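You operate a simulated robot arm through the tools that you are given. There is no shell and no other tool. Be economical: measure what you need, move in short steps, check, and stop when the job is done.

You are at the controls of a simulated robot arm. One attempt, no reset.

JOB
Fetch the black grommet and set it on top of the orange polishing pad.

It is judged by the outcome, as a careful person would: the job done as asked, and still so three seconds after it is handed in. It fails if anything else is knocked over, pushed out of place, dropped, spilled or broken.

ROBOT AND FRAMES
A 6-joint arm with a two-finger parallel gripper, fixed in place. Base frame: the origin is at the foot of the arm, x ahead of it, y to its left, z up; the work surface is at about z = 0. Lengths are in mm, angles in rad, forces in N, time in s.
With the tool pointing down near the work surface it reaches from about 140 to 580 mm from the base axis. Its first joint turns from -1.152 to 1.152 rad. Payload 2.1 kg.
Tool frame: the origin (TCP) lies between the finger pads and is the grasp point; the fingertips stand 30 mm ahead of it; z points along the fingers, y is the line along which they close. Largest opening 94 mm; finger width 28, thickness 10; the body of the gripper, 50 by 96 mm, starts 55 mm behind the TCP.
Orientation is told as [roll, pitch, yaw] about the base's x, y, z axes, in that order, counted from this pose: with the fingers straight down and closing along the base's y, the tool's x points along the base's -x, its y along +y and its z along -z.

CONTROLS
- The arm moves only by the tool send_rows. Its argument "moves" is a list of rows, each a list of 3 entries, a list of its own where there are three numbers: the shift along the tool's x, y, z in m, then the turn, a rotation vector about the tool's x, y, z in rad, then the gripper command, from -1 (fully open) to 1 (shut), values between in proportion. In form: [[[tx, ty, tz], [rx, ry, rz], claw], ...]. A call has 1 to 8 rows; each row is the pose to reach, as a shift and turn from the pose commanded when the call began, along the tool's axes at that moment. Each row takes 0.2 s and may step no farther than 50 mm and 0.15 rad from the row before; otherwise, or with a gripper value out of range, the whole call is refused. Where a pose cannot be reached the arm comes as near as it can. A force on the tool above 40 N (or 10 N above the force at the start of the call, whichever is more), or a blocked arm, ends the call early, and 0.2 s more pass. The fingers move at their own pace (about 72 mm/s each) and stop on an object; they squeeze with about 26 N. The grip force told is the motor's: it shows also when the fingers shut on nothing. Time passes only in rows, and 0.2 s behind the last, so rows that repeat a pose let the fingers close. The reply holds the time, the measured pose of the TCP, the force on the tool along the base axes, the opening and the grip force, in the units named above and with some noise.
- Cameras (640 x 400 px; columns grow to the right, rows downward): "scene" is fixed at [56.6, -367, 499.5]; the picture's right is [0.85, -0.53, 0.00], its down [-0.23, -0.37, -0.90] and it looks along [0.48, 0.76, -0.43] (base axes); focal length 334 px, centre (320, 200). "wrist" rides on the gripper at [76, 14, -102] in the tool frame; the picture's right is [-0.18, 0.98, 0.00], its down [-0.75, -0.14, -0.64] and it looks along [-0.63, -0.12, 0.77] (tool axes); focal length 243 px, centre (320, 200). There is no depth. A picture from a camera that has moved, and an enlarged one, comes with that camera's place and axes in the base frame and with its lens. The place of the scene camera against the robot may be out by one fixed shift of up to 12 mm in any direction.
- grab_frame(camera): a new picture of that camera. It takes no simulated time.
- enlarge(camera, box): a new picture of the part [left, top, right, bottom] of that camera's present view, enlarged. It takes no simulated time.
- sign_off(): hands the job in; it is judged then, once.

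Work in short steps. Places have to be worked out from the pictures, the camera data and where the tool is seen: move nearer, look again, correct. Check each grasp and each placing, and mend what went wrong. You have 90 turns and 38 pictures in all, those below and enlarged ones among them. Open the gripper and draw the arm clear of the work before you hand the job in, unless the task says otherwise; then end with one line.

The tools are called after "Request:" as a command line: name --argument value ..., lists and objects as JSON in quotes. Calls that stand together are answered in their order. send_rows: Moves the arm, as the interface text tells. Its arguments: {"type":"object","properties":{"moves":{"type":"array","items":{"type":"array"}}},"required":["moves"]} The other tools are called the same way: grab_frame (camera) takes a picture; enlarge (camera, box) takes an enlarged picture of a part of a camera's view; sign_off () hands the job in.

At the start:

```text
time: 0.0
tool_pos: [308.1, 111.3, 299.3]
tcp_rot: [0.001, 0.0, 0.0]
wrist_force: [0.5, 0.5, -0.3]
width: 94.0
finger_force: 0.0
```

scene: 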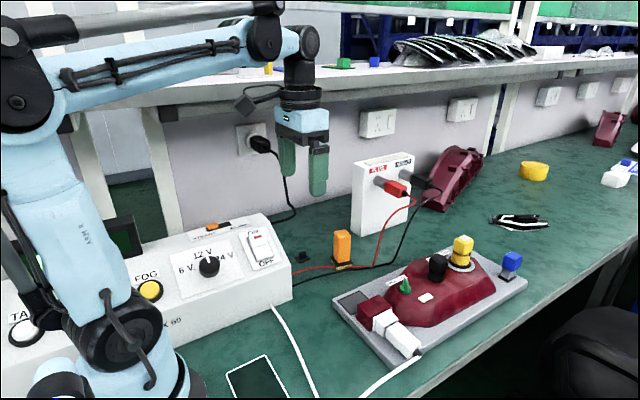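
wrist: 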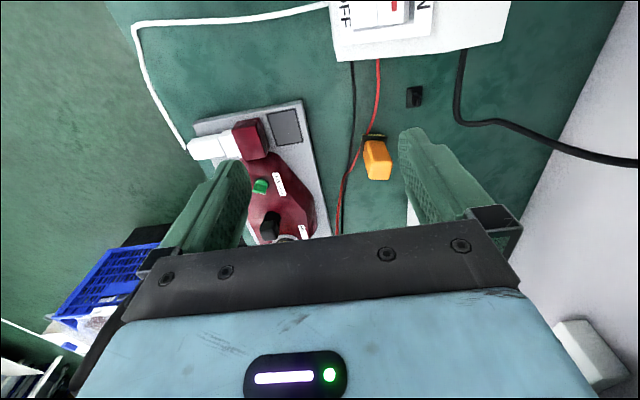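

I'll look closer at the small black item and the orange block in both views.

Request:
enlarge --camera "scene" --box '[270, 210, 390, 285]'

Request:
enlarge --camera "wrist" --box '[330, 60, 450, 200]'

Request:
enlarge --camera "scene" --box '[330, 130, 640, 380]'

```text
5.33 times, centred on (330, 248) of scene
camera zoom: at [56.6, -367.0, 499.5], right [0.85, -0.53, 0.0], down [-0.23, -0.37, -0.9], along [0.48, 0.76, -0.43], focal length 1781 px, centre (267, -53)
```

zoom: 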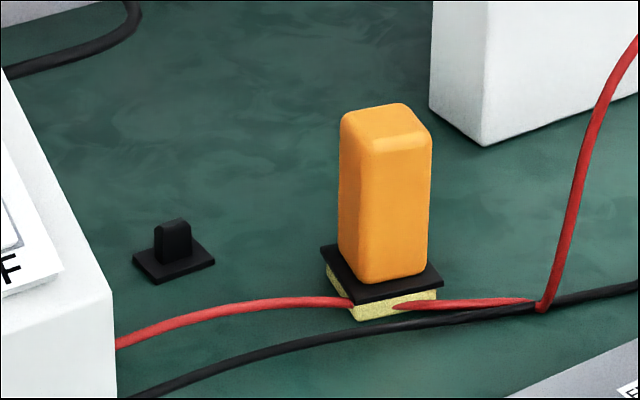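

```text
2.86 times, centred on (390, 130) of wrist
camera zoom: at [232.9, 126.7, 401.3], right [0.18, 0.98, 0.0], down [0.75, -0.14, 0.64], along [0.63, -0.12, -0.77], focal length 693 px, centre (120, 400)
```

zoom: 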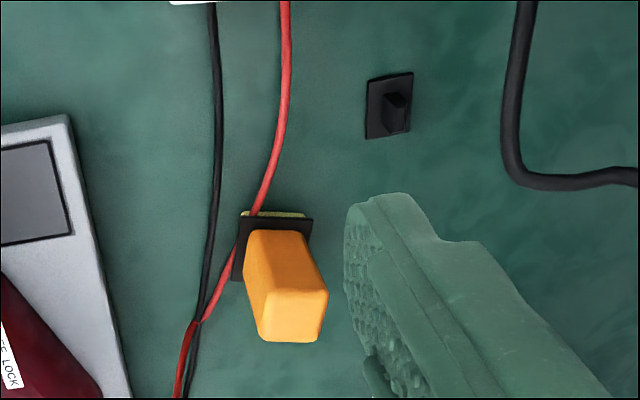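

```text
1.60 times, centred on (485, 255) of scene
camera zoom: at [56.6, -367.0, 499.5], right [0.85, -0.53, 0.0], down [-0.23, -0.37, -0.9], along [0.48, 0.76, -0.43], focal length 534 px, centre (56, 112)
```

zoom: 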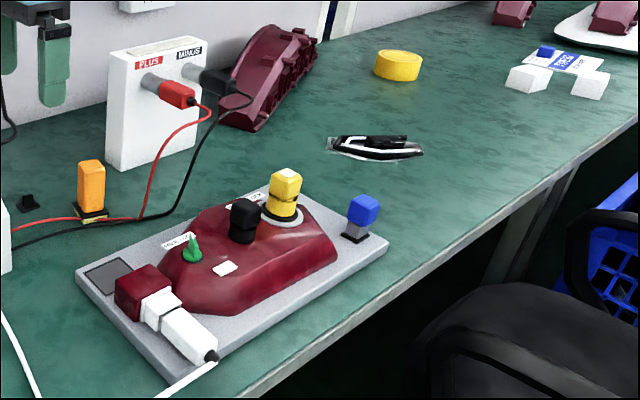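

The small black flanged piece and the orange block (sponge foot) are the leading candidates. I'll check the jig's coloured pieces too, to exclude alternatives.

Request:
enlarge --camera "scene" --box '[390, 225, 530, 312]'

```text
4.57 times, centred on (460, 268) of scene
camera zoom: at [56.6, -367.0, 499.5], right [0.85, -0.53, 0.0], down [-0.23, -0.37, -0.9], along [0.48, 0.76, -0.43], focal length 1526 px, centre (-320, -113)
```

zoom: 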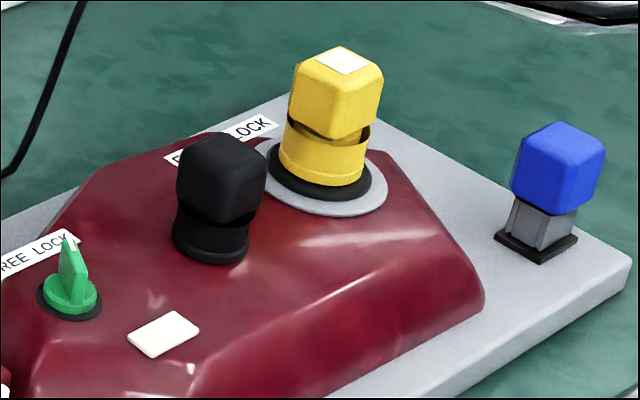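

The black flanged piece sits at about (380, 248), and the orange block's foot at about (449, 181) with its top near z = 95. I move above the black piece for a closer look.

Request:
send_rows --moves '[[[-0.015, 0.028, 0.02], [0, 0, 0], -1], [[-0.03, 0.056, 0.04], [0, 0, 0], -1], [[-0.043, 0.084, 0.06], [0, 0, 0], -1], [[-0.057, 0.112, 0.08], [0, 0, 0], -1], [[-0.071, 0.136, 0.1], [0, 0, 0], -1]]'

Request:
grab_frame --camera "wrist"

Request:
grab_frame --camera "scene"

```text
time: 1.2
tool_pos: [378.9, 245.6, 196.6]
tcp_rot: [0.002, 0.0, -0.006]
wrist_force: [-0.7, 0.4, -0.2]
width: 94.1
finger_force: 0.1
```

```text
31 pictures are left
camera wrist: at [303.5, 261.4, 299.9], right [0.19, 0.98, 0.0], down [0.75, -0.15, 0.64], along [0.63, -0.12, -0.77], focal length 243 px, centre (320, 200)
```

wrist: 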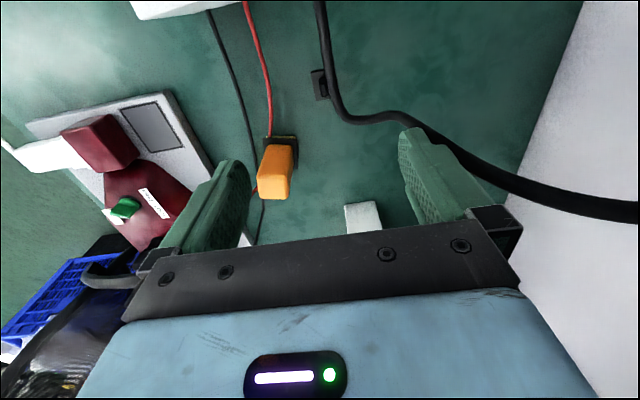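

```text
30 pictures are left
```

scene: 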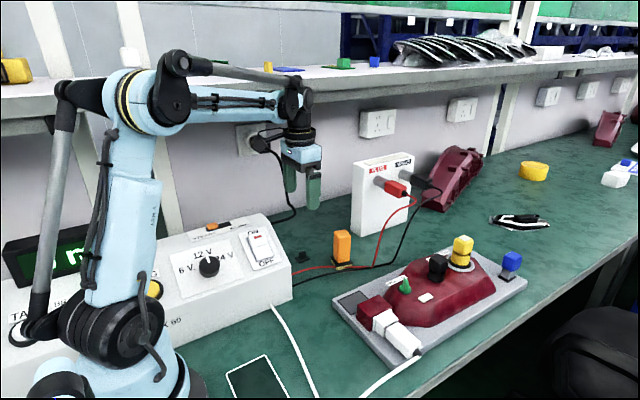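

Triangulating both wrist views shows the black cable hanging in the air near (370, 265, 120), right beside the black piece, so a vertical descent there would hit it. I back off toward -y and yaw the tool 90°, so I can later approach tilted away from the cable.

Request:
send_rows --moves '[[[0, -0.038, 0], [0, 0, 0], -1], [[0, -0.076, 0], [0, 0, 0], -1], [[0, -0.076, 0], [0, 0, -0.15], -1], [[0, -0.076, 0], [0, 0, -0.3], -1], [[0, -0.076, 0], [0, 0, -0.45], -1], [[0, -0.076, 0], [0, 0, -0.6], -1], [[0, -0.076, 0], [0, 0, -0.75], -1], [[0, -0.076, 0], [0, 0, -0.9], -1]]'

Request:
send_rows --moves '[[[0, 0, 0], [0, 0, -0.15], -1], [[0, 0, 0], [0, 0, -0.3], -1], [[0, 0, 0], [0, 0, -0.45], -1], [[0, 0, 0], [0, 0, -0.6], -1], [[0, 0, 0], [0, 0, -0.67], -1]]'

Request:
grab_frame --camera "wrist"

```text
time: 3.0
tool_pos: [379.8, 170.4, 197.9]
tcp_rot: [0.0, 0.0, 0.904]
wrist_force: [0.0, 0.4, -0.3]
width: 93.8
finger_force: 0.1
```

```text
time: 4.2
tool_pos: [378.9, 171.9, 198.5]
tcp_rot: [-0.002, 0.001, 1.573]
wrist_force: [0.0, -0.2, 1.4]
width: 94.1
finger_force: 0.1
```

```text
29 pictures are left
camera wrist: at [366.3, 96.1, 301.0], right [-0.98, 0.18, 0.0], down [0.14, 0.75, 0.64], along [0.12, 0.63, -0.77], focal length 243 px, centre (320, 200)
```

wrist: 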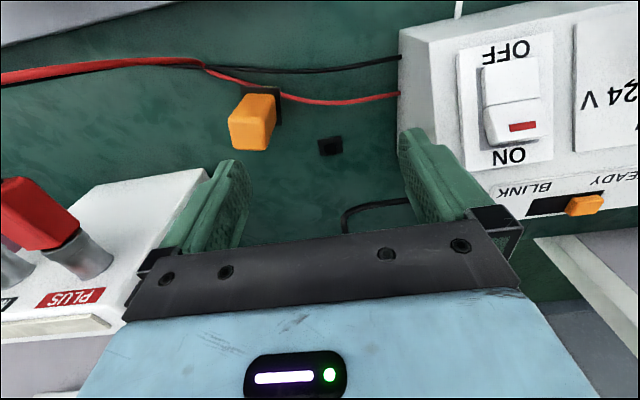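

The third view confirms the cable corner at z ≈ 127. Enlarging the black piece and the orange block.

Request:
enlarge --camera "wrist" --box '[220, 80, 380, 180]'

```text
4.00 times, centred on (300, 130) of wrist
camera zoom: at [366.3, 96.1, 301.0], right [-0.98, 0.18, 0.0], down [0.14, 0.75, 0.64], along [0.12, 0.63, -0.77], focal length 970 px, centre (400, 480)
```

zoom: 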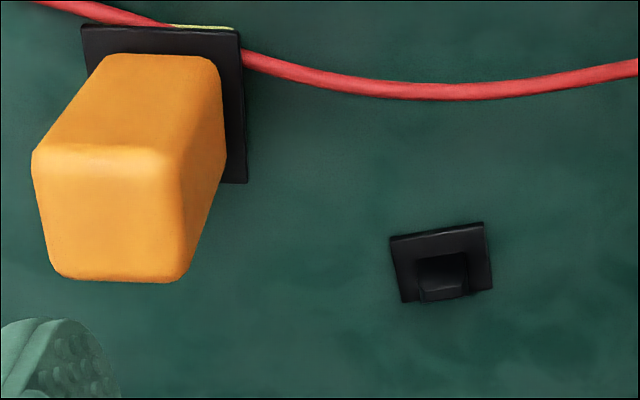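

The black piece is a 31×25 mm flange centred near (381, 250), with a tab about 16 mm wide along x reaching z ≈ 22. The orange top is near (451, 180, 87). I tilt 0.25 rad away from the cable, narrow the opening, and move to a standoff on the approach line.

Request:
send_rows --moves '[[[0, 0, 0], [0, -0.13, 0], -0.1], [[0, 0, 0], [0, -0.25, 0], -0.1], [[-0.023, -0.001, 0.03], [0, -0.25, 0], -0.1], [[-0.047, -0.002, 0.06], [0, -0.25, 0], -0.1], [[-0.047, -0.002, 0.06], [0, -0.25, 0], -0.1]]'

Request:
grab_frame --camera "wrist"

Request:
grab_frame --camera "scene"

```text
time: 5.4
tool_pos: [381.1, 216.8, 137.7]
tcp_rot: [-0.001, -0.25, 1.569]
wrist_force: [-0.2, 0.1, 0.3]
width: 51.9
finger_force: 0.0
```

```text
27 pictures are left
camera wrist: at [368.1, 118.8, 218.5], right [-0.98, 0.18, 0.05], down [0.14, 0.57, 0.81], along [0.12, 0.8, -0.59], focal length 243 px, centre (320, 200)
```

wrist: 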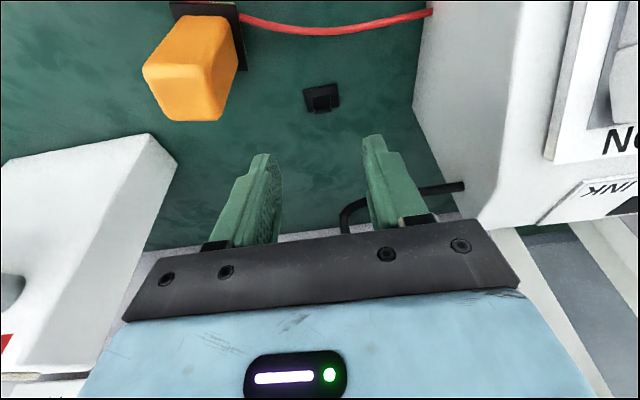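

```text
26 pictures are left
```

scene: 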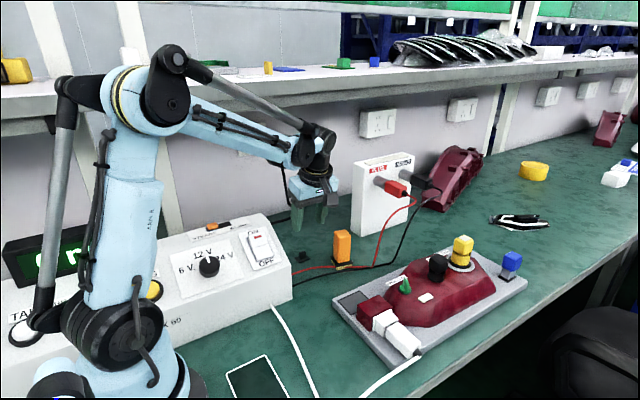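

The pose is as planned and the cable is clear beyond the fingers. One enlargement to refine the tab position.

Request:
enlarge --camera "wrist" --box '[260, 60, 380, 135]'

```text
5.33 times, centred on (320, 98) of wrist
camera zoom: at [368.1, 118.8, 218.5], right [-0.98, 0.18, 0.05], down [0.14, 0.57, 0.81], along [0.12, 0.8, -0.59], focal length 1294 px, centre (320, 747)
```

zoom: 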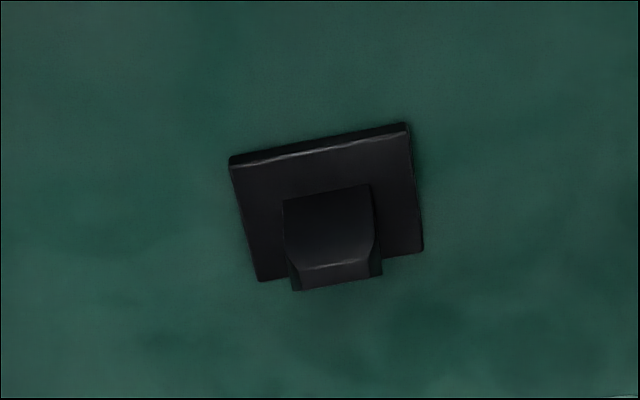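

The tab centre checks out at (381, 249.5), with its top at z ≈ 24. I descend 100 mm along the tool axis.

Request:
send_rows --moves '[[[-0.001, 0, 0.035], [0, 0, 0], -0.1], [[-0.002, 0, 0.065], [0, 0, 0], -0.1], [[-0.002, 0, 0.085], [0, 0, 0], -0.1], [[-0.002, 0, 0.099], [0, 0, 0], -0.1], [[-0.002, 0, 0.099], [0, 0, 0], -0.1]]'

Request:
grab_frame --camera "wrist"

Request:
enlarge --camera "scene" --box '[250, 170, 410, 290]'

```text
time: 6.6
tool_pos: [381.7, 244.9, 43.8]
tcp_rot: [0.0, -0.25, 1.57]
wrist_force: [-0.6, -0.2, 0.9]
width: 51.8
finger_force: 0.0
```

```text
24 pictures are left
camera wrist: at [367.5, 146.4, 124.4], right [-0.98, 0.18, 0.05], down [0.14, 0.57, 0.81], along [0.12, 0.8, -0.59], focal length 243 px, centre (320, 200)
```

wrist: 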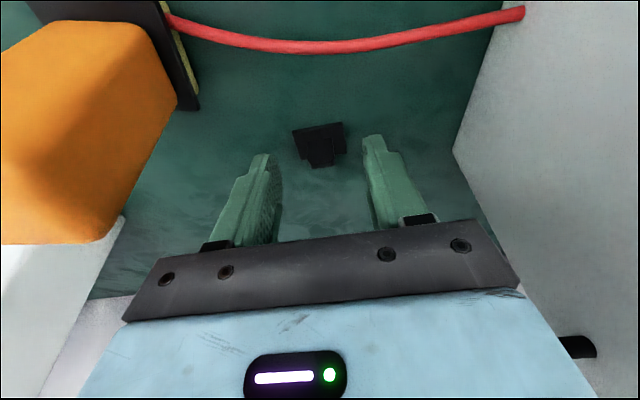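

```text
3.33 times, centred on (330, 230) of scene
camera zoom: at [56.6, -367.0, 499.5], right [0.85, -0.53, 0.0], down [-0.23, -0.37, -0.9], along [0.48, 0.76, -0.43], focal length 1113 px, centre (287, 100)
```

zoom: 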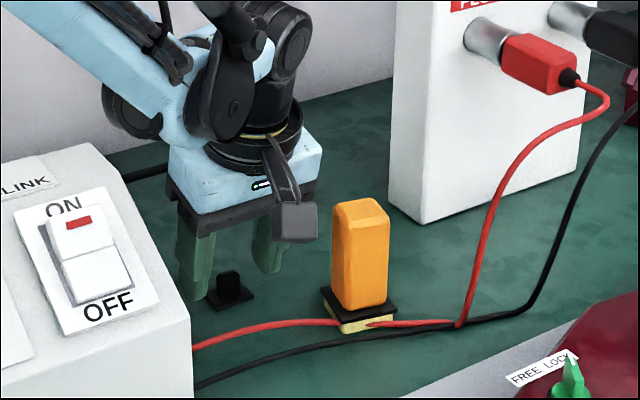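

Fingers straddle the tab, tip centre about (382, 252, 15). I shift 3 mm toward -y, lower 2 mm, then close.

Request:
send_rows --moves '[[[0.003, 0.001, 0.002], [0, 0, 0], -0.1], [[0.003, 0.001, 0.002], [0, 0, 0], 0.3], [[0.003, 0.001, 0.002], [0, 0, 0], 0.6], [[0.003, 0.001, 0.002], [0, 0, 0], 1], [[0.003, 0.001, 0.002], [0, 0, 0], 1], [[0.003, 0.001, 0.002], [0, 0, 0], 1]]'

Request:
enlarge --camera "wrist" --box '[220, 80, 420, 240]'

```text
time: 8.0
tool_pos: [378.8, 242.6, 41.2]
tcp_rot: [0.004, -0.248, 1.572]
wrist_force: [-16.9, -4.3, -0.3]
width: 15.5
finger_force: 44.9
```

```text
2.50 times, centred on (320, 160) of wrist
camera zoom: at [366.7, 143.6, 121.8], right [-0.98, 0.18, 0.05], down [0.14, 0.57, 0.81], along [0.12, 0.8, -0.59], focal length 606 px, centre (320, 300)
```

zoom: 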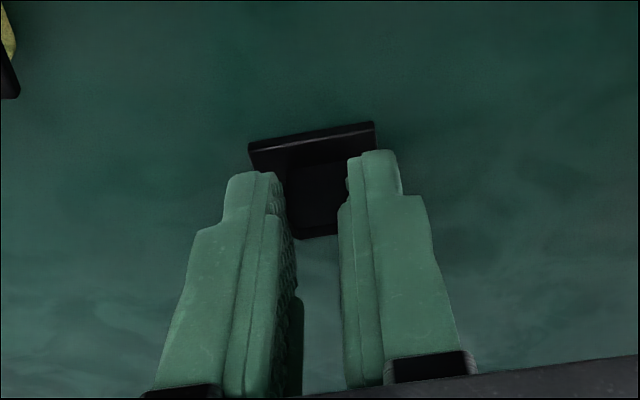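

The grip is on the 15.5 mm tab, but there is 17 N side load. I lift a few mm along vertical gently to see whether it comes free.

Request:
send_rows --moves '[[[0, 0.001, 0], [0, 0, 0], 1], [[-0.0007, 0.001, -0.003], [0, 0, 0], 1], [[-0.001, 0.001, -0.006], [0, 0, 0], 1], [[-0.001, 0.001, -0.006], [0, 0, 0], 1]]'

Request:
enlarge --camera "wrist" --box '[220, 80, 420, 240]'

```text
time: 8.6
tool_pos: [380.1, 242.8, 41.4]
tcp_rot: [-0.003, -0.247, 1.568]
wrist_force: [1.1, 2.3, -9.8]
width: 16.0
finger_force: 45.4
stopped in row 2: the force on the tool passed its limit (the readings are from after the stop); the commanded pose is now the measured one
```

```text
2.50 times, centred on (320, 160) of wrist
camera zoom: at [366.1, 143.8, 121.9], right [-0.98, 0.18, 0.04], down [0.14, 0.57, 0.81], along [0.12, 0.8, -0.59], focal length 606 px, centre (320, 300)
```

zoom: 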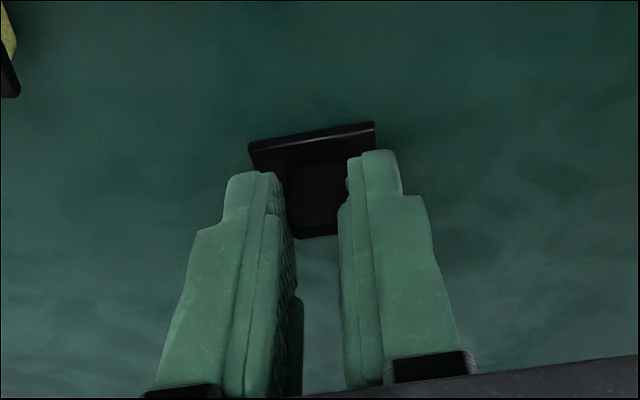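

The pull ended on the force limit and the piece didn't visibly move. I repeat with a much slower pull to measure the resistance.

Request:
send_rows --moves '[[[0, 0, -0.0005], [0, 0, 0], 1], [[0, 0, -0.001], [0, 0, 0], 1], [[0, 0, -0.0015], [0, 0, 0], 1], [[0, 0, -0.0015], [0, 0, 0], 1]]'

```text
time: 9.2
tool_pos: [380.3, 242.6, 40.7]
tcp_rot: [-0.003, -0.248, 1.571]
wrist_force: [0.9, 2.4, -9.3]
width: 15.6
finger_force: 44.9
stopped in row 3: the force on the tool passed its limit (the readings are from after the stop); the commanded pose is now the measured one
```

The piece resists over 40 N in pull and about 17 N sideways without moving, so it behaves as fixed to the bench. I release, back out along the axis and survey for another black grommet before doing anything forceful.

Request:
send_rows --moves '[[[0, 0, 0], [0, 0, 0], -0.1], [[0, 0, 0], [0, 0, 0], -0.1], [[0, 0, 0], [0, 0, 0], -0.1], [[0, 0, -0.04], [0, 0, 0], -0.1], [[0, 0, -0.08], [0, 0, 0], -0.1], [[0, 0, -0.12], [0, 0, 0], -0.1]]'

Request:
enlarge --camera "wrist" --box '[240, 40, 400, 140]'

Request:
enlarge --camera "scene" --box '[160, 290, 340, 400]'

Request:
enlarge --camera "scene" --box '[330, 270, 450, 370]'

```text
time: 10.6
tool_pos: [379.9, 212.0, 157.2]
tcp_rot: [-0.003, -0.247, 1.571]
wrist_force: [0.0, -0.3, 0.0]
width: 51.8
finger_force: 0.1
```

```text
4.00 times, centred on (320, 90) of wrist
camera zoom: at [365.8, 114.1, 237.9], right [-0.98, 0.18, 0.04], down [0.14, 0.57, 0.81], along [0.12, 0.8, -0.59], focal length 970 px, centre (320, 640)
```

zoom: 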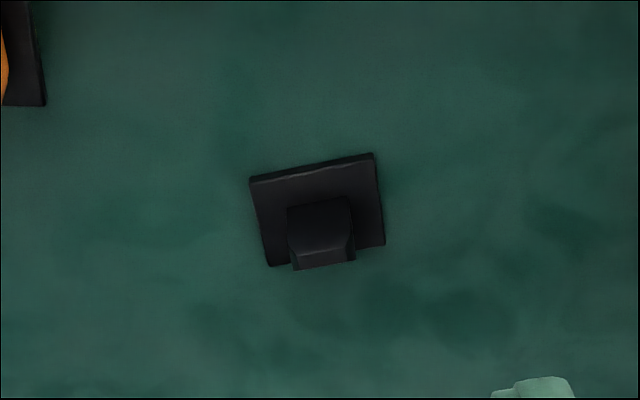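

```text
3.56 times, centred on (250, 345) of scene
camera zoom: at [56.6, -367.0, 499.5], right [0.85, -0.53, 0.0], down [-0.23, -0.37, -0.9], along [0.48, 0.76, -0.43], focal length 1187 px, centre (569, -316)
```

zoom: 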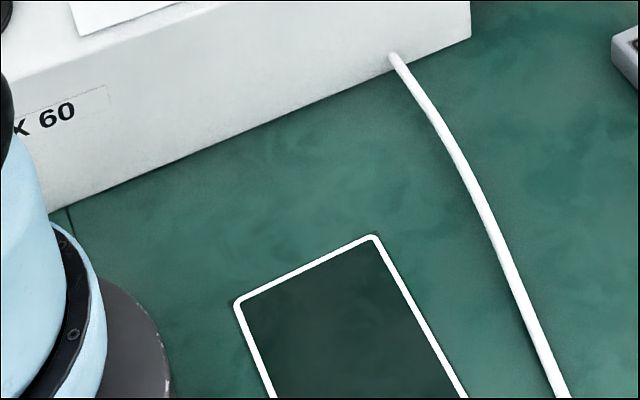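

```text
4.00 times, centred on (390, 320) of scene
camera zoom: at [56.6, -367.0, 499.5], right [0.85, -0.53, 0.0], down [-0.23, -0.37, -0.9], along [0.48, 0.76, -0.43], focal length 1336 px, centre (40, -280)
```

zoom: 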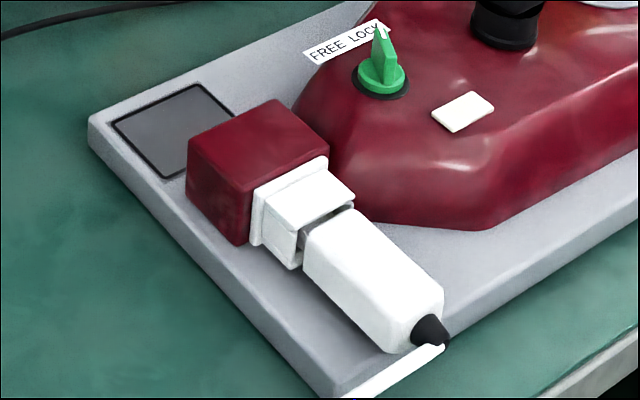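

The piece hasn't moved at all, and nothing else nearby fits. I survey the right side of the bench and the black item on the red jig from above.

Request:
send_rows --moves '[[[0.025, -0.008, -0.03], [0, 0.03, 0], -0.1], [[0.055, -0.02, -0.052], [0, 0.06, 0], -0.1], [[0.085, -0.032, -0.075], [0, 0.09, 0], -0.1], [[0.115, -0.044, -0.097], [0, 0.12, 0], -0.1], [[0.145, -0.056, -0.12], [0, 0.15, 0], -0.1], [[0.175, -0.068, -0.142], [0, 0.18, 0], -0.1], [[0.205, -0.08, -0.164], [0, 0.22, 0], -0.1], [[0.233, -0.09, -0.186], [0, 0.25, 0], -0.1]]'

Request:
grab_frame --camera "wrist"

```text
time: 12.4
tool_pos: [469.5, -56.7, 282.0]
tcp_rot: [-0.003, 0.005, 1.571]
wrist_force: [0.9, -0.6, -0.6]
width: 51.6
finger_force: 0.1
```

```text
17 pictures are left
camera wrist: at [455.9, -133.1, 384.6], right [-0.98, 0.18, 0.0], down [0.14, 0.76, 0.64], along [0.12, 0.63, -0.77], focal length 243 px, centre (320, 200)
```

wrist: 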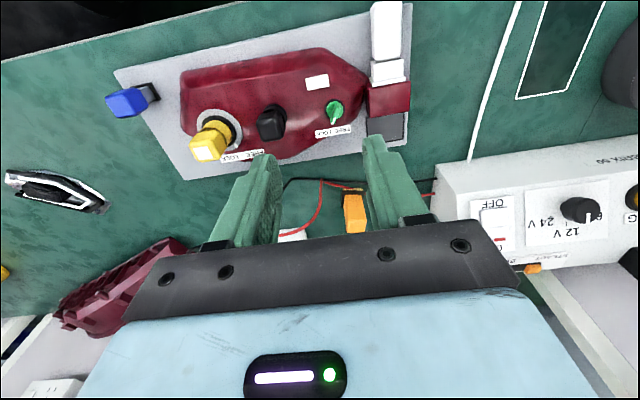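

Request:
enlarge --camera "wrist" --box '[100, 70, 260, 170]'

Request:
enlarge --camera "wrist" --box '[240, 70, 400, 170]'

```text
4.00 times, centred on (180, 120) of wrist
camera zoom: at [455.9, -133.1, 384.6], right [-0.98, 0.18, 0.0], down [0.14, 0.76, 0.64], along [0.12, 0.63, -0.77], focal length 970 px, centre (880, 520)
```

zoom: 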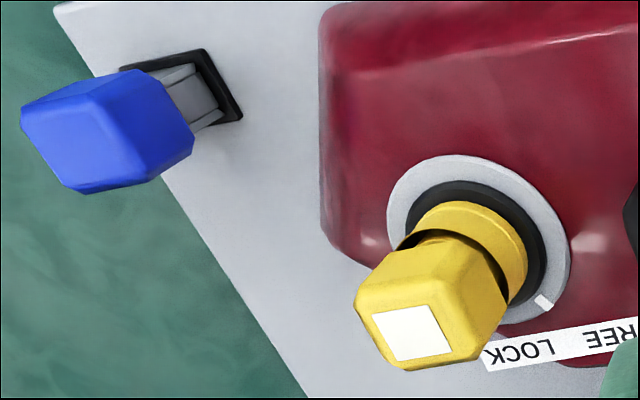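

```text
4.00 times, centred on (320, 120) of wrist
camera zoom: at [455.9, -133.1, 384.6], right [-0.98, 0.18, 0.0], down [0.14, 0.76, 0.64], along [0.12, 0.63, -0.77], focal length 970 px, centre (320, 520)
```

zoom: 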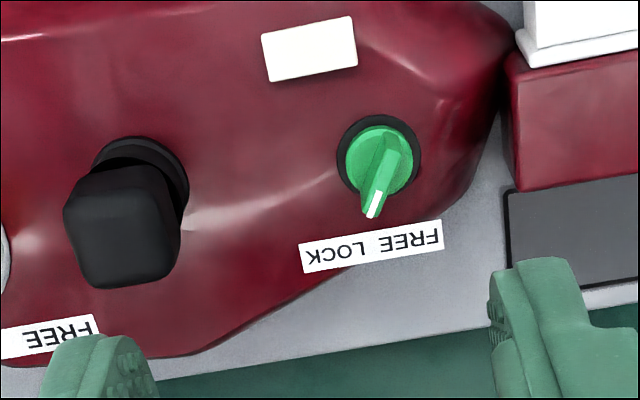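

The jig items look like aligned fixed controls with FREE/LOCK labels. I take a scene frame to check for previously hidden areas.

Request:
grab_frame --camera "scene"

```text
14 pictures are left
```

scene: 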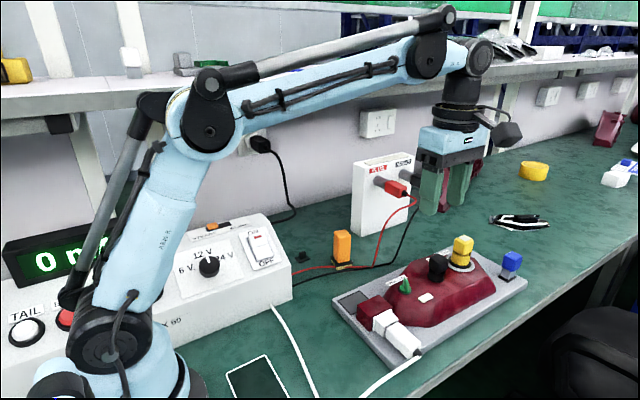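

There's a display at the left whose reading may matter; I enlarge it along with the box face.

Request:
enlarge --camera "scene" --box '[0, 200, 290, 381]'

```text
2.21 times, centred on (145, 290) of scene
camera zoom: at [56.6, -367.0, 499.5], right [0.85, -0.53, 0.0], down [-0.23, -0.37, -0.9], along [0.48, 0.76, -0.43], focal length 737 px, centre (706, 0)
```

zoom: 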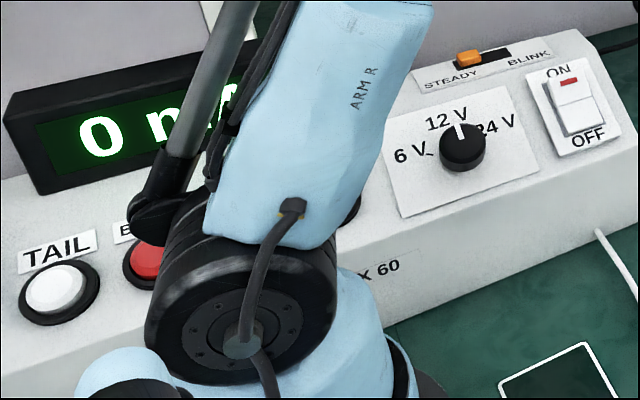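

The red body looks like a lamp housing with inserts: yellow and green twist types (FREE/LOCK), and a black one with a round grooved collar and no lock label. That plugged-in collar is a true grommet shape, so it's the better candidate. I move over it for a closer look.

Request:
send_rows --moves '[[[-0.002, -0.025, 0.016], [0, 0, 0], -0.1], [[-0.004, -0.05, 0.032], [0, 0, 0], -0.1], [[-0.004, -0.05, 0.032], [0, 0, 0], -0.1]]'

Request:
enlarge --camera "wrist" --box '[200, 30, 440, 180]'

```text
time: 13.2
tool_pos: [518.6, -54.9, 248.6]
tcp_rot: [-0.002, 0.001, 1.572]
wrist_force: [-0.1, -0.3, -1.5]
width: 51.7
finger_force: 0.1
```

```text
2.67 times, centred on (320, 105) of wrist
camera zoom: at [505.4, -131.0, 352.0], right [-0.98, 0.18, 0.0], down [0.14, 0.75, 0.64], along [0.12, 0.63, -0.77], focal length 647 px, centre (320, 453)
```

zoom: 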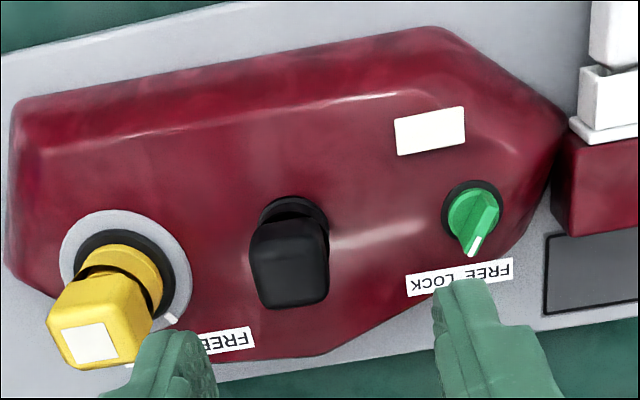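

Triangulation puts the black insert's square grip at about x 526–554, centre (540, -25), top z ≈ 108, sitting on a round collar. I move above it and check alignment.

Request:
send_rows --moves '[[[-0.015, -0.011, 0.02], [0, 0, 0], -0.1], [[-0.029, -0.0214, 0.045], [0, 0, 0], -0.1], [[-0.029, -0.0214, 0.08], [0, 0, 0], -0.1], [[-0.029, -0.0214, 0.098], [0, 0, 0], -0.1], [[-0.029, -0.0214, 0.098], [0, 0, 0], -0.1]]'

Request:
grab_frame --camera "wrist"

Request:
enlarge --camera "scene" --box '[370, 180, 530, 310]'

```text
time: 14.4
tool_pos: [540.7, -26.6, 150.6]
tcp_rot: [-0.002, 0.002, 1.572]
wrist_force: [-0.7, -0.3, -0.1]
width: 51.6
finger_force: 0.1
```

```text
11 pictures are left
camera wrist: at [526.7, -102.3, 253.7], right [-0.98, 0.18, 0.0], down [0.14, 0.75, 0.64], along [0.12, 0.63, -0.77], focal length 243 px, centre (320, 200)
```

wrist: 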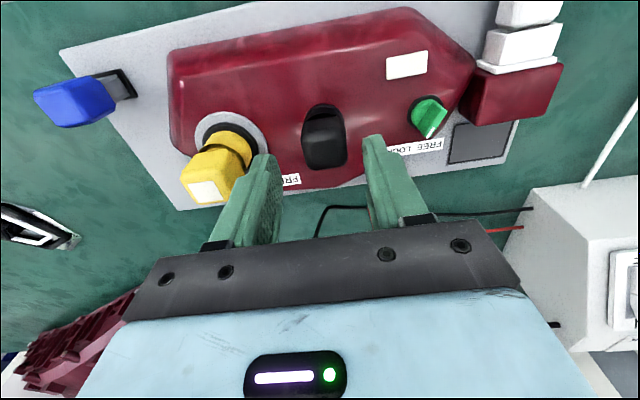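

```text
3.08 times, centred on (450, 245) of scene
camera zoom: at [56.6, -367.0, 499.5], right [0.85, -0.53, 0.0], down [-0.23, -0.37, -0.9], along [0.48, 0.76, -0.43], focal length 1027 px, centre (-80, 62)
```

zoom: 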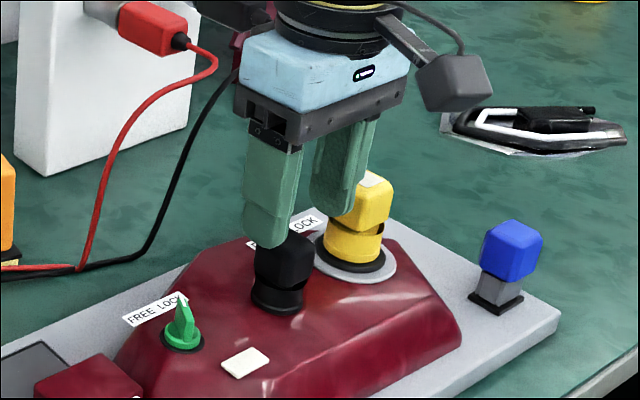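

The grip's x-span reads 525–552 and the fingers straddle it with the yellow insert clear. I shift 1.5 mm and descend 40 mm.

Request:
send_rows --moves '[[[0, 0.0015, 0.015], [0, 0, 0], -0.1], [[0, 0.0015, 0.03], [0, 0, 0], -0.1], [[0, 0.0015, 0.04], [0, 0, 0], -0.1], [[0, 0.0015, 0.04], [0, 0, 0], 0.2], [[0, 0.0015, 0.04], [0, 0, 0], 0.4], [[0, 0.0015, 0.04], [0, 0, 0], 0.7], [[0, 0.0015, 0.04], [0, 0, 0], 1], [[0, 0.0015, 0.04], [0, 0, 0], 1]]'

```text
time: 16.2
tool_pos: [540.6, -26.0, 111.6]
tcp_rot: [-0.002, 0.003, 1.571]
wrist_force: [-3.8, -0.1, -2.8]
width: 33.3
finger_force: 26.5
```

It's gripped at 33 mm with the nominal 26 N. Now a gentle slow lift as a test.

Request:
send_rows --moves '[[[0, 0, -0.001], [0, 0, 0], 1], [[0, 0, -0.002], [0, 0, 0], 1], [[0, 0, -0.004], [0, 0, 0], 1], [[0, 0, -0.006], [0, 0, 0], 1], [[0, 0, -0.006], [0, 0, 0], 1]]'

Request:
enlarge --camera "scene" --box '[390, 210, 500, 300]'

```text
time: 17.4
tool_pos: [540.6, -27.2, 117.7]
tcp_rot: [-0.001, 0.002, 1.572]
wrist_force: [-2.8, -0.5, -4.7]
width: 33.4
finger_force: 25.3
```

```text
4.44 times, centred on (445, 255) of scene
camera zoom: at [56.6, -367.0, 499.5], right [0.85, -0.53, 0.0], down [-0.23, -0.37, -0.9], along [0.48, 0.76, -0.43], focal length 1484 px, centre (-236, -44)
```

zoom: 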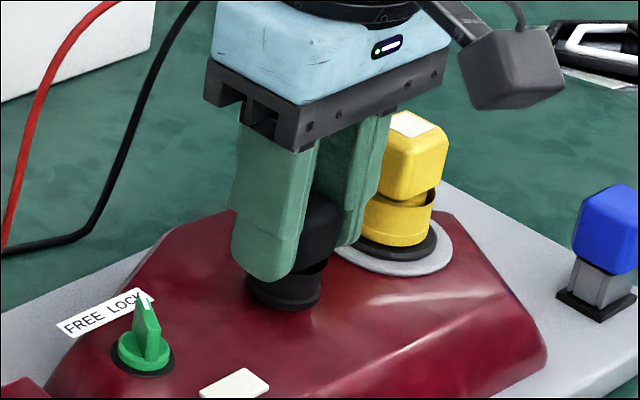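

It rises with only about 2 N extra load, so it is free. I continue lifting straight up.

Request:
send_rows --moves '[[[0, 0, -0.01], [0, 0, 0], 1], [[0, 0, -0.02], [0, 0, 0], 1], [[0, 0, -0.035], [0, 0, 0], 1], [[0, 0, -0.05], [0, 0, 0], 1], [[0, 0, -0.07], [0, 0, 0], 1], [[0, 0, -0.07], [0, 0, 0], 1]]'

Request:
enlarge --camera "scene" --box '[360, 150, 520, 300]'

```text
time: 18.8
tool_pos: [538.8, -26.3, 187.5]
tcp_rot: [-0.002, 0.002, 1.571]
wrist_force: [0.6, -0.6, 0.2]
width: 33.2
finger_force: 25.7
```

```text
2.67 times, centred on (440, 225) of scene
camera zoom: at [56.6, -367.0, 499.5], right [0.85, -0.53, 0.0], down [-0.23, -0.37, -0.9], along [0.48, 0.76, -0.43], focal length 890 px, centre (0, 133)
```

zoom: 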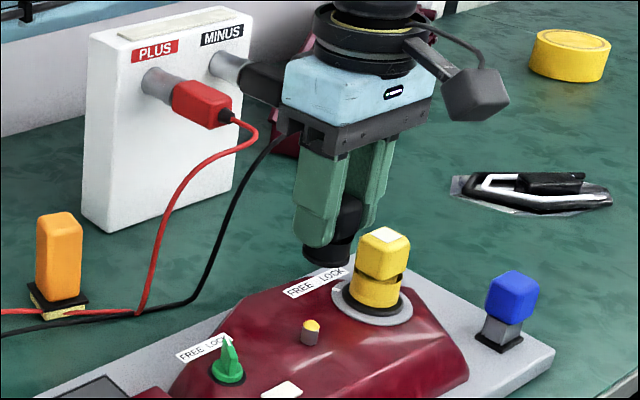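

The cap came off cleanly (a lamp stud with a yellow tip is exposed beneath it), so this is the grommet. I carry it to a viewpoint beside the orange block to re-measure its top.

Request:
send_rows --moves '[[[-0.02, 0.014, -0.02], [0, 0, 0], 1], [[-0.055, 0.039, -0.037], [0, 0, 0], 1], [[-0.085, 0.06, -0.037], [0, 0, 0], 1], [[-0.115, 0.082, -0.037], [0, 0, 0], 1], [[-0.145, 0.103, -0.037], [0, 0, 0], 1], [[-0.175, 0.124, -0.037], [0, 0, 0], 1], [[-0.196, 0.139, -0.037], [0, 0, 0], 1], [[-0.196, 0.139, -0.037], [0, 0, 0], 1]]'

Request:
enlarge --camera "wrist" --box '[200, 50, 440, 200]'

```text
time: 20.6
tool_pos: [400.8, 169.2, 221.5]
tcp_rot: [-0.001, 0.002, 1.572]
wrist_force: [0.5, 0.5, -0.2]
width: 33.4
finger_force: 25.7
```

```text
2.67 times, centred on (320, 125) of wrist
camera zoom: at [386.8, 94.2, 325.3], right [-0.98, 0.18, 0.0], down [0.14, 0.75, 0.64], along [0.12, 0.63, -0.77], focal length 647 px, centre (320, 400)
```

zoom: 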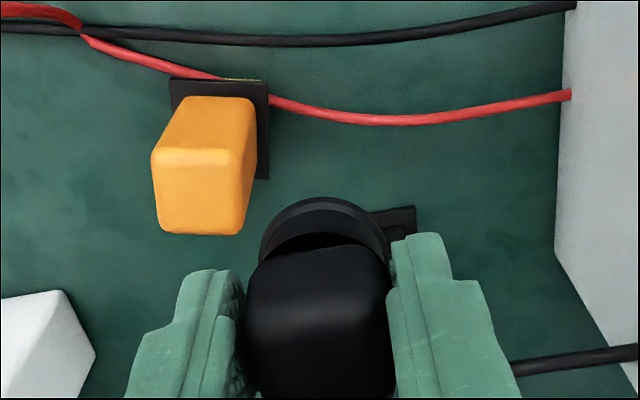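

The orange top's centre re-measures at (450, 181), z ≈ 88, and the cap is centred on the tool to within 2 mm. I move over it and descend to a hover.

Request:
send_rows --moves '[[[-0.006, -0.025, 0], [0, 0, 0], 1], [[-0.013, -0.0495, 0], [0, 0, 0], 1], [[-0.013, -0.0495, 0.035], [0, 0, 0], 1], [[-0.013, -0.0495, 0.066], [0, 0, 0], 1], [[-0.013, -0.0495, 0.066], [0, 0, 0], 1]]'

Request:
enlarge --camera "scene" --box '[290, 170, 400, 280]'

Request:
enlarge --camera "wrist" --box '[240, 50, 400, 200]'

```text
time: 21.8
tool_pos: [451.1, 181.7, 156.6]
tcp_rot: [-0.003, 0.002, 1.571]
wrist_force: [1.2, -0.2, 0.1]
width: 33.8
finger_force: 25.4
```

```text
3.64 times, centred on (345, 225) of scene
camera zoom: at [56.6, -367.0, 499.5], right [0.85, -0.53, 0.0], down [-0.23, -0.37, -0.9], along [0.48, 0.76, -0.43], focal length 1214 px, centre (229, 109)
```

zoom: 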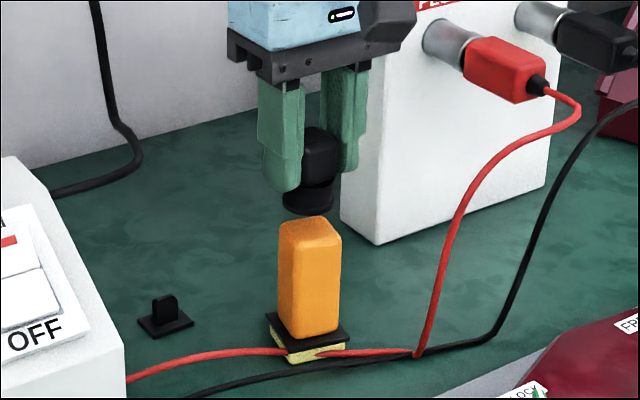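

```text
2.67 times, centred on (320, 125) of wrist
camera zoom: at [436.6, 107.4, 259.1], right [-0.98, 0.18, 0.0], down [0.14, 0.75, 0.64], along [0.12, 0.63, -0.77], focal length 647 px, centre (320, 400)
```

zoom: 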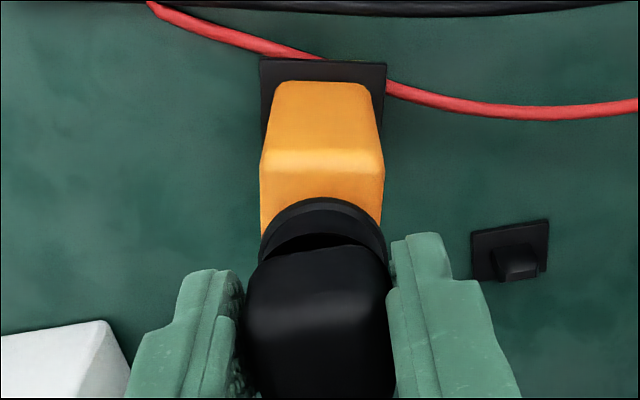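

Alignment is good in both views, with a gap of about 20 mm. I descend 16 mm, then continue in small steps while watching the force.

Request:
send_rows --moves '[[[-0.001, 0, 0.008], [0, 0, 0], 1], [[-0.001, 0, 0.016], [0, 0, 0], 1], [[-0.001, 0, 0.016], [0, 0, 0], 1]]'

Request:
enlarge --camera "scene" --box '[310, 190, 380, 270]'

```text
time: 22.6
tool_pos: [450.0, 183.5, 141.4]
tcp_rot: [-0.002, 0.001, 1.571]
wrist_force: [0.1, -0.1, 0.0]
width: 33.3
finger_force: 26.3
```

```text
5.00 times, centred on (345, 230) of scene
camera zoom: at [56.6, -367.0, 499.5], right [0.85, -0.53, 0.0], down [-0.23, -0.37, -0.9], along [0.48, 0.76, -0.43], focal length 1669 px, centre (195, 50)
```

zoom: 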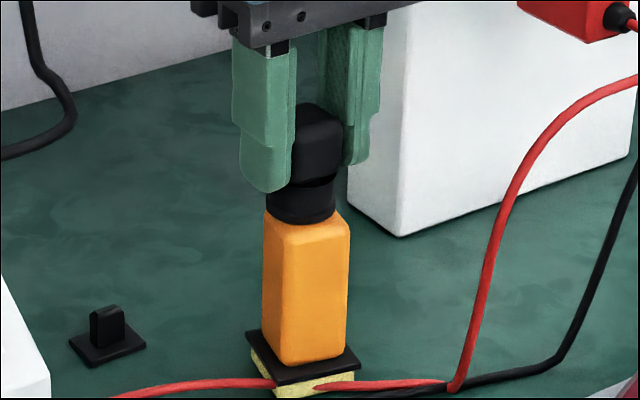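

Nearly seated, and the cap looks about 2 mm toward -x/+y of the block's centre. I nudge it and descend in 2 mm steps.

Request:
send_rows --moves '[[[0.001, -0.0015, 0.002], [0, 0, 0], 1], [[0.001, -0.0015, 0.004], [0, 0, 0], 1], [[0.001, -0.0015, 0.006], [0, 0, 0], 1], [[0.001, -0.0015, 0.006], [0, 0, 0], 1]]'

```text
time: 23.6
tool_pos: [452.4, 182.8, 136.9]
tcp_rot: [-0.001, 0.004, 1.571]
wrist_force: [-5.5, 2.3, 38.8]
width: 33.5
finger_force: 26.0
```

Contact made with 39 N, so the top is reached. I relieve the load by raising slightly and read again.

Request:
send_rows --moves '[[[0, 0, -0.0015], [0, 0, 0], 1], [[0, 0, -0.0022], [0, 0, 0], 1], [[0, 0, -0.0022], [0, 0, 0], 1]]'

Request:
enlarge --camera "scene" --box '[310, 190, 380, 270]'

```text
time: 24.4
tool_pos: [451.5, 182.6, 137.4]
tcp_rot: [-0.003, 0.003, 1.57]
wrist_force: [-0.4, -0.4, 0.6]
width: 33.2
finger_force: 26.4
```

```text
5.00 times, centred on (345, 230) of scene
camera zoom: at [56.6, -367.1, 499.5], right [0.85, -0.53, 0.0], down [-0.23, -0.37, -0.9], along [0.48, 0.76, -0.43], focal length 1669 px, centre (195, 50)
```

zoom: 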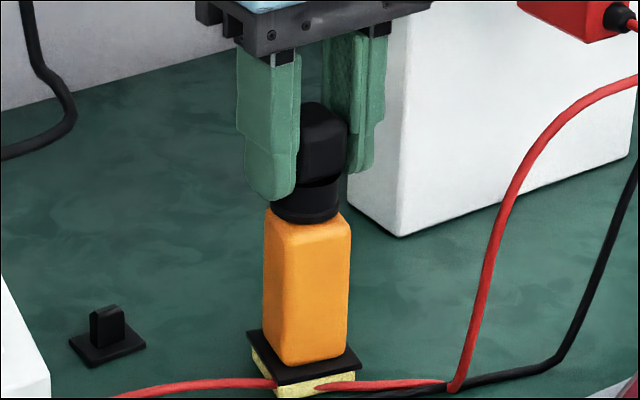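

Load is near zero with the cap centred on the block. I lower 0.6 mm and open gently.

Request:
send_rows --moves '[[[0, 0, 0.0006], [0, 0, 0], 1], [[0, 0, 0.0006], [0, 0, 0], 0.25], [[0, 0, 0.0006], [0, 0, 0], 0.2], [[0, 0, 0.0006], [0, 0, 0], 0.0], [[0, 0, 0.0006], [0, 0, 0], -0.15], [[0, 0, 0.0006], [0, 0, 0], -0.15]]'

Request:
enlarge --camera "scene" --box '[310, 190, 380, 270]'

```text
time: 25.8
tool_pos: [451.5, 181.4, 136.7]
tcp_rot: [-0.001, 0.003, 1.571]
wrist_force: [0.3, 0.2, -0.2]
width: 53.9
finger_force: 0.1
```

```text
5.00 times, centred on (345, 230) of scene
camera zoom: at [56.6, -367.0, 499.5], right [0.85, -0.53, 0.0], down [-0.23, -0.37, -0.9], along [0.48, 0.76, -0.43], focal length 1669 px, centre (195, 50)
```

zoom: 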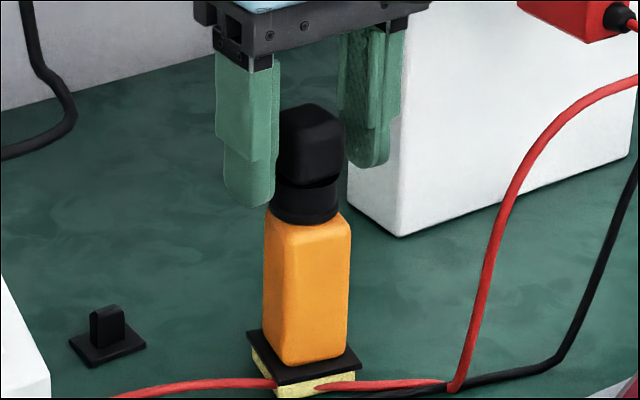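

The cap stands upright on the block on its own. I withdraw straight up, then away.

Request:
send_rows --moves '[[[0, 0, -0.015], [0, 0, 0], -0.15], [[0, 0, -0.045], [0, 0, 0], -0.15], [[0, 0, -0.09], [0, 0, 0], -0.15], [[0.03, 0, -0.12], [0, 0, 0], -0.15], [[0.07, 0, -0.13], [0, 0, 0], -0.15], [[0.11, 0, -0.13], [0, 0, 0], -1], [[0.11, 0, -0.13], [0, 0, 0], -1]]'

Request:
grab_frame --camera "scene"

```text
time: 27.4
tool_pos: [451.7, 74.4, 266.4]
tcp_rot: [-0.003, 0.002, 1.57]
wrist_force: [-1.1, 0.8, -1.2]
width: 94.0
finger_force: 0.0
```

```text
1 pictures are left
```

scene: 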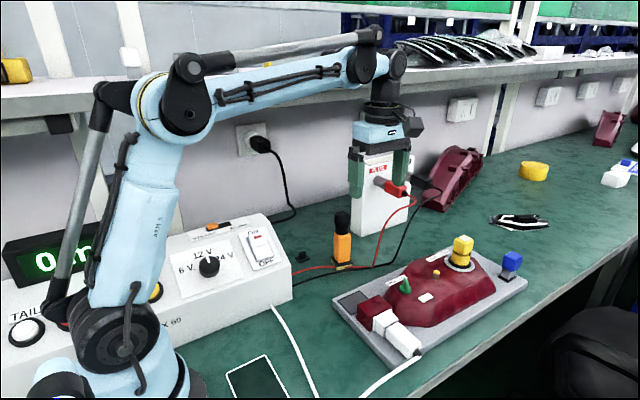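

The grommet stands steady on the orange pad, everything else is in place, and the arm is clear with the gripper open.

Request:
sign_off

```text
The job is handed in.
```

I took the black grommet off the red lamp housing and set it upright on the orange polishing pad. It was standing there on its own in the last picture, with the gripper open and the arm clear. At first I gripped a small black flanged piece on the bench by mistake; it would not move, so I let go and left it where it was.
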